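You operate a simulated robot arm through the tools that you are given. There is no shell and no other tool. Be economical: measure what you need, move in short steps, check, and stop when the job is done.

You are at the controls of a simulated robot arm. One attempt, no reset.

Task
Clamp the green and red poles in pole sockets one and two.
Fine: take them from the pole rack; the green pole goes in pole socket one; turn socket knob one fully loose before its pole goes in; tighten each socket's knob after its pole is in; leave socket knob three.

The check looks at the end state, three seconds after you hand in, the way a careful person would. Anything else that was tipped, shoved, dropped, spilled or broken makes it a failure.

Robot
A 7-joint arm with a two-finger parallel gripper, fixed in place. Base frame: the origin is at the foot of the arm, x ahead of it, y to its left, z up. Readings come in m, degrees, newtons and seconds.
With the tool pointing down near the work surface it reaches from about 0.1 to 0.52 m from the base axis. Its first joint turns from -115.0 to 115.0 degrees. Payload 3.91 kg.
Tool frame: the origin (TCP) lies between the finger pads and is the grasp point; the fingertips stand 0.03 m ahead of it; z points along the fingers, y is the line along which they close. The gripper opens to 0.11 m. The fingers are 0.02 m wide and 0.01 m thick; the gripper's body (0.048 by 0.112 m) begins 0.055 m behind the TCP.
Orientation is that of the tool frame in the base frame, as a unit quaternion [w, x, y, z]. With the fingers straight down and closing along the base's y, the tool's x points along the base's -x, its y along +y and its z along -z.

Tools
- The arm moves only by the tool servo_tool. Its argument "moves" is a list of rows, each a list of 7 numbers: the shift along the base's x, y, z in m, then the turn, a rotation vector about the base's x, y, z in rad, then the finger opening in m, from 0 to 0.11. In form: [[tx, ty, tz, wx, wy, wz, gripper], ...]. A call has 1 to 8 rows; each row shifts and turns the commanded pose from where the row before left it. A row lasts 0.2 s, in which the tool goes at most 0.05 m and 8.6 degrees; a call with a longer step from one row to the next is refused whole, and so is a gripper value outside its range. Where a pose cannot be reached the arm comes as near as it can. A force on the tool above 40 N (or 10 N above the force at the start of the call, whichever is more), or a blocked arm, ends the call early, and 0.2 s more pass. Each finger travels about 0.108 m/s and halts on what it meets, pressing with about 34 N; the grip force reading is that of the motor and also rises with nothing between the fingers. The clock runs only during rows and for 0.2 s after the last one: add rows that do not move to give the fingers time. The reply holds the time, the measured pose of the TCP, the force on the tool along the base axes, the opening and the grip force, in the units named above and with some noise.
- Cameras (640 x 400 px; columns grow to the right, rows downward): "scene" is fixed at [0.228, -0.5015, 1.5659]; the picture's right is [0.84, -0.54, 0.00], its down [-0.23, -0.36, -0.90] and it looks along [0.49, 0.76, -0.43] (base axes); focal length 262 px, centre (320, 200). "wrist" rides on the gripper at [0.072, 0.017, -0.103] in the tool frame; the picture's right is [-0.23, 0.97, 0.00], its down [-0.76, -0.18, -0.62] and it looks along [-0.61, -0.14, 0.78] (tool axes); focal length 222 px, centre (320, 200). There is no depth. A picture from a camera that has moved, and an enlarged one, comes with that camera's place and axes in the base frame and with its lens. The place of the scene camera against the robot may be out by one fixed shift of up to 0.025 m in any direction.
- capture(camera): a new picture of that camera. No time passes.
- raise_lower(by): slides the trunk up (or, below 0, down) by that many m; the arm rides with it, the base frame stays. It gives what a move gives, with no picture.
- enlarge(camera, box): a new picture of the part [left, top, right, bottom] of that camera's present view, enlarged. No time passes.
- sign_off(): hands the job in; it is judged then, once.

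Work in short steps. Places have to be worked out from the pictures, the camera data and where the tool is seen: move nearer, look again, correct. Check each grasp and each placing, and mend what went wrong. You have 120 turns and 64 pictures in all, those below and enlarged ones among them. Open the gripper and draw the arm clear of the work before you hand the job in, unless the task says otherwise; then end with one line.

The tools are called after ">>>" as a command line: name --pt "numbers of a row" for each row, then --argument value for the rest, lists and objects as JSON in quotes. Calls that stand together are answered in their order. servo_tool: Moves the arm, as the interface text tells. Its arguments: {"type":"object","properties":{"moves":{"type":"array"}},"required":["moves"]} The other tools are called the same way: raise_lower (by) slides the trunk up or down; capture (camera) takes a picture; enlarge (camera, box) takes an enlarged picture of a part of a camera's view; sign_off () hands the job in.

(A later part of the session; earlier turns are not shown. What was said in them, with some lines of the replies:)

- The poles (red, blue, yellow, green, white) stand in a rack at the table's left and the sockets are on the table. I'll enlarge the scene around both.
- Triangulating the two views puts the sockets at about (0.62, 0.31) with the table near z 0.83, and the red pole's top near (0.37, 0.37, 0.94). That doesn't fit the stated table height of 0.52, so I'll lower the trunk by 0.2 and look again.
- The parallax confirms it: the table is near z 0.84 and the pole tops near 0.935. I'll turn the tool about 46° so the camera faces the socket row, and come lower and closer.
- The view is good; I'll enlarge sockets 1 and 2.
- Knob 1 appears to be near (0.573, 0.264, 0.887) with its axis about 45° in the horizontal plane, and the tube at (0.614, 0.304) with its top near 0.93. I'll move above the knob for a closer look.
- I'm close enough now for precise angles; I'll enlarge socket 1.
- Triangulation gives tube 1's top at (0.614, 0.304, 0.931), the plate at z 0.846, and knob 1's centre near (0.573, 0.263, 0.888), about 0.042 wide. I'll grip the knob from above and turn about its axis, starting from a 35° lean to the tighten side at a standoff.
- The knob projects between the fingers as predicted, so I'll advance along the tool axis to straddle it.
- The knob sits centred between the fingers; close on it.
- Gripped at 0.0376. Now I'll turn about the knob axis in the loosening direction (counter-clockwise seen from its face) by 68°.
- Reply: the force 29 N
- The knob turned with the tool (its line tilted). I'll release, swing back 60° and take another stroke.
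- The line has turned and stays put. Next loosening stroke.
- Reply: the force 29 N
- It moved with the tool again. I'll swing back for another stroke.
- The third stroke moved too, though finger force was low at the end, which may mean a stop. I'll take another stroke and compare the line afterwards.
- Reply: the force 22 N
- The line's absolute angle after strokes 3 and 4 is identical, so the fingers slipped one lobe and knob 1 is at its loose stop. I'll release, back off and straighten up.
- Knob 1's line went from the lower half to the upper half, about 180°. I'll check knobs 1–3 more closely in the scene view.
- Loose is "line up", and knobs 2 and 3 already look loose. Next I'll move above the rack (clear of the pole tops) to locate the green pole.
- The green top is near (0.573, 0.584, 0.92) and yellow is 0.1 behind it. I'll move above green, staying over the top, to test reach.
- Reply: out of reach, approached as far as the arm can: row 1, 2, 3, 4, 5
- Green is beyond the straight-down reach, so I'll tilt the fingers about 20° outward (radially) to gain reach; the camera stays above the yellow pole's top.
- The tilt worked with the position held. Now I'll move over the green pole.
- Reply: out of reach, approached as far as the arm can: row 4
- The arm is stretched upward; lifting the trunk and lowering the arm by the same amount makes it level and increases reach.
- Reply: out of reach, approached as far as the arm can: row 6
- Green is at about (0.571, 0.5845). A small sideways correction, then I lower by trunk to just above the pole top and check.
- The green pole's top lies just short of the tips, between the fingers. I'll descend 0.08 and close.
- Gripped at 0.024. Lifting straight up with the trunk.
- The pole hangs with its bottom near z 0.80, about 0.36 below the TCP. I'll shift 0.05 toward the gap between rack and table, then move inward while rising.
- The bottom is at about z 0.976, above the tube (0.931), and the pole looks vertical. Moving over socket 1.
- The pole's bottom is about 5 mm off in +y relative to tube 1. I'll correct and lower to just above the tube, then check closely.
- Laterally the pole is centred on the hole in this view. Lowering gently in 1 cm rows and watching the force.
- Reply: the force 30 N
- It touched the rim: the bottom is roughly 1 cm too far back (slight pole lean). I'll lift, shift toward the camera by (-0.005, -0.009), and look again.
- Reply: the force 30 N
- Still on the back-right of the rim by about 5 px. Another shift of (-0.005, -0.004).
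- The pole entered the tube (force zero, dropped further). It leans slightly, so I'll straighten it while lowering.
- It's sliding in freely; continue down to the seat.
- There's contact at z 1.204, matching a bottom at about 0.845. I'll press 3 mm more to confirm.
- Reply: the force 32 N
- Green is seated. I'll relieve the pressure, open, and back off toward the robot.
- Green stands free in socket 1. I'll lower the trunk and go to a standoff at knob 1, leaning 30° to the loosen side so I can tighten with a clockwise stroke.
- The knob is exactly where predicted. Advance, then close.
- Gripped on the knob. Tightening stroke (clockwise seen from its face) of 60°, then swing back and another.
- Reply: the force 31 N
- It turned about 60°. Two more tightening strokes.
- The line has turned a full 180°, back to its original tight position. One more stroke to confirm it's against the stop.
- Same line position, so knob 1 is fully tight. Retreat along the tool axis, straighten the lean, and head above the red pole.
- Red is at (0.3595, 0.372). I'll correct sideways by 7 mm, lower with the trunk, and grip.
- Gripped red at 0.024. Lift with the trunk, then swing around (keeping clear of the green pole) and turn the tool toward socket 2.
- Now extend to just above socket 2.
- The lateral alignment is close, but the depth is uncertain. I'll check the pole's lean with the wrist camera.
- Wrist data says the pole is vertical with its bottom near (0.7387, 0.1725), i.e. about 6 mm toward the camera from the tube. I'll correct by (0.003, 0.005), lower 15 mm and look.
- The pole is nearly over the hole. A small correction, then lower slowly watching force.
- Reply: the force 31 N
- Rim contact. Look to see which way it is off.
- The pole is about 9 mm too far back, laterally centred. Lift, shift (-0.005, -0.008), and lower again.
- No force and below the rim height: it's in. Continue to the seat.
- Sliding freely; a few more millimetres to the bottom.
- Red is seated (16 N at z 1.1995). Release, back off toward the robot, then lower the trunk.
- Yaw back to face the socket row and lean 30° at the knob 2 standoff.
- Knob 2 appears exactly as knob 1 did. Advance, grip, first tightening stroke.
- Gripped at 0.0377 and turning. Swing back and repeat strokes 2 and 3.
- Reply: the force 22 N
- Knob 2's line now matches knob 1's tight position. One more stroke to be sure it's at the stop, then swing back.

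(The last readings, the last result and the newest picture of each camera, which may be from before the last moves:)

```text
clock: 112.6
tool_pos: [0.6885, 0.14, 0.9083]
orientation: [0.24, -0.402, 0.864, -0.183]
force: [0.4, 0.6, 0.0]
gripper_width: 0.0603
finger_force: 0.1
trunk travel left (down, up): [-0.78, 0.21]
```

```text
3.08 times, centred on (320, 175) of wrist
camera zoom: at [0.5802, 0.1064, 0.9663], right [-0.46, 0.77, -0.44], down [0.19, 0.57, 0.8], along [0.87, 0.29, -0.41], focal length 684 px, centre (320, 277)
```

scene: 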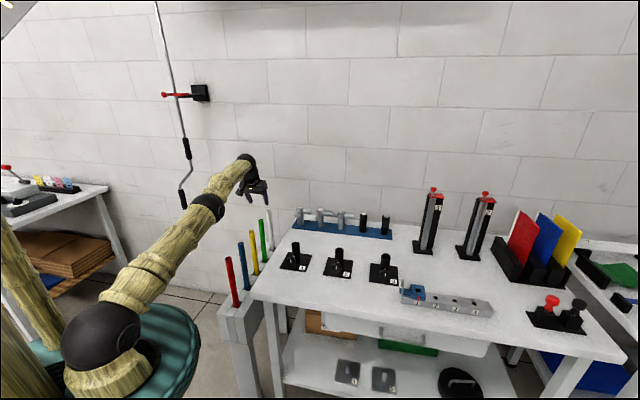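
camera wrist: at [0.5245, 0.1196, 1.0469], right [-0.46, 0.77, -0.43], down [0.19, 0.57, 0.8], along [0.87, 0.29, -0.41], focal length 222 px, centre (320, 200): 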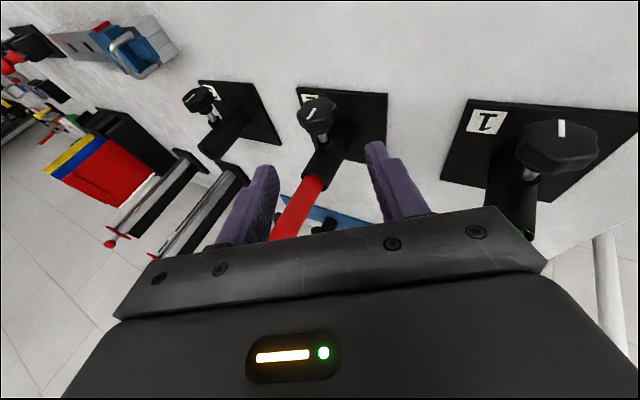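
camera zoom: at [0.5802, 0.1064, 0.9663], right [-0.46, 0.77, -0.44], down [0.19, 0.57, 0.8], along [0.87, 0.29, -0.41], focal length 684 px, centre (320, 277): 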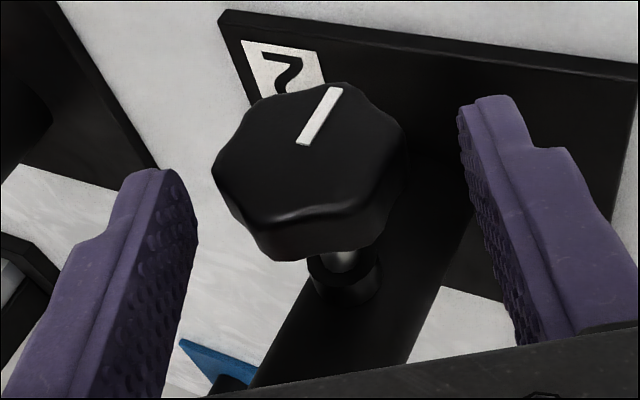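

At the stop: knob 2 is tight. Retreat along the tool axis, straighten, and draw back from the table.

>>> servo_tool --pt "-0.0139 0.0029 0.0206 0 0 0 0.065" --pt "-0.0139 0.0029 0.0206 0 0 0 0.065" --pt "-0.0139 0.0029 0.0206 0 0 0 0.065" --pt "-0.0139 0.0029 0.0206 0 0 0 0.07" --pt "-0.02 -0.01 0.02 0.0926 0.0926 0 0.07" --pt "-0.02 -0.01 0.02 0.0926 0.0926 0 0.07" --pt "-0.02 -0.01 0.02 0.0926 0.0926 0 0.07" --pt "-0.02 -0.01 0.02 0.0926 0.0926 0 0.07"

>>> servo_tool --pt "-0.03 -0.01 0.02 0 0 0 0.07" --pt "-0.03 -0.01 0.02 0 0 0 0.07" --pt "-0.03 -0.01 0.02 0 0 0 0.07" --pt "-0.03 -0.01 0.02 0 0 0 0.07"

>>> enlarge --camera "scene" --box '[210, 130, 410, 310]'

```text
clock: 114.4
tool_pos: [0.5505, 0.1113, 1.07]
orientation: [0.146, -0.38, 0.912, 0.058]
force: [-0.1, -0.6, -1.0]
gripper_width: 0.0701
finger_force: 0.0
trunk travel left (down, up): [-0.78, 0.21]
```

```text
clock: 115.4
tool_pos: [0.4305, 0.0716, 1.1495]
orientation: [0.146, -0.378, 0.912, 0.056]
force: [-0.6, -0.1, -0.2]
gripper_width: 0.0699
finger_force: 0.1
trunk travel left (down, up): [-0.78, 0.21]
```

```text
2.22 times, centred on (310, 220) of scene
camera zoom: at [0.228, -0.5015, 1.5659], right [0.84, -0.54, 0.0], down [-0.23, -0.36, -0.9], along [0.49, 0.76, -0.43], focal length 583 px, centre (342, 156)
```

zoom: 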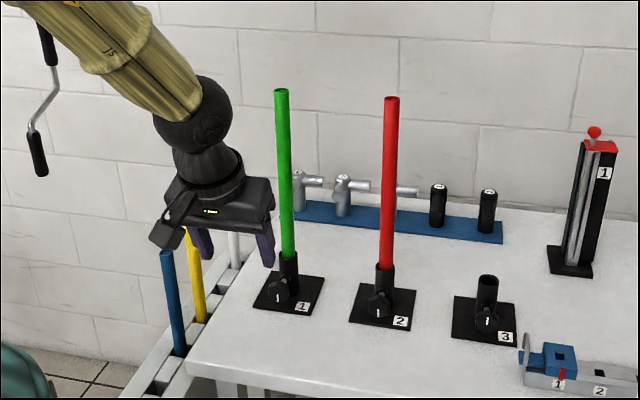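

Both poles stand upright in their sockets with both knobs tight, knob 3 and the other poles haven't been touched, and the arm is clear. Handing in.

>>> sign_off

```text
The job is handed in.
```

The green pole is clamped in socket one and the red pole in socket two; both knobs are tightened to their stops, knob one was turned fully loose before its pole went in, and knob three was left alone.
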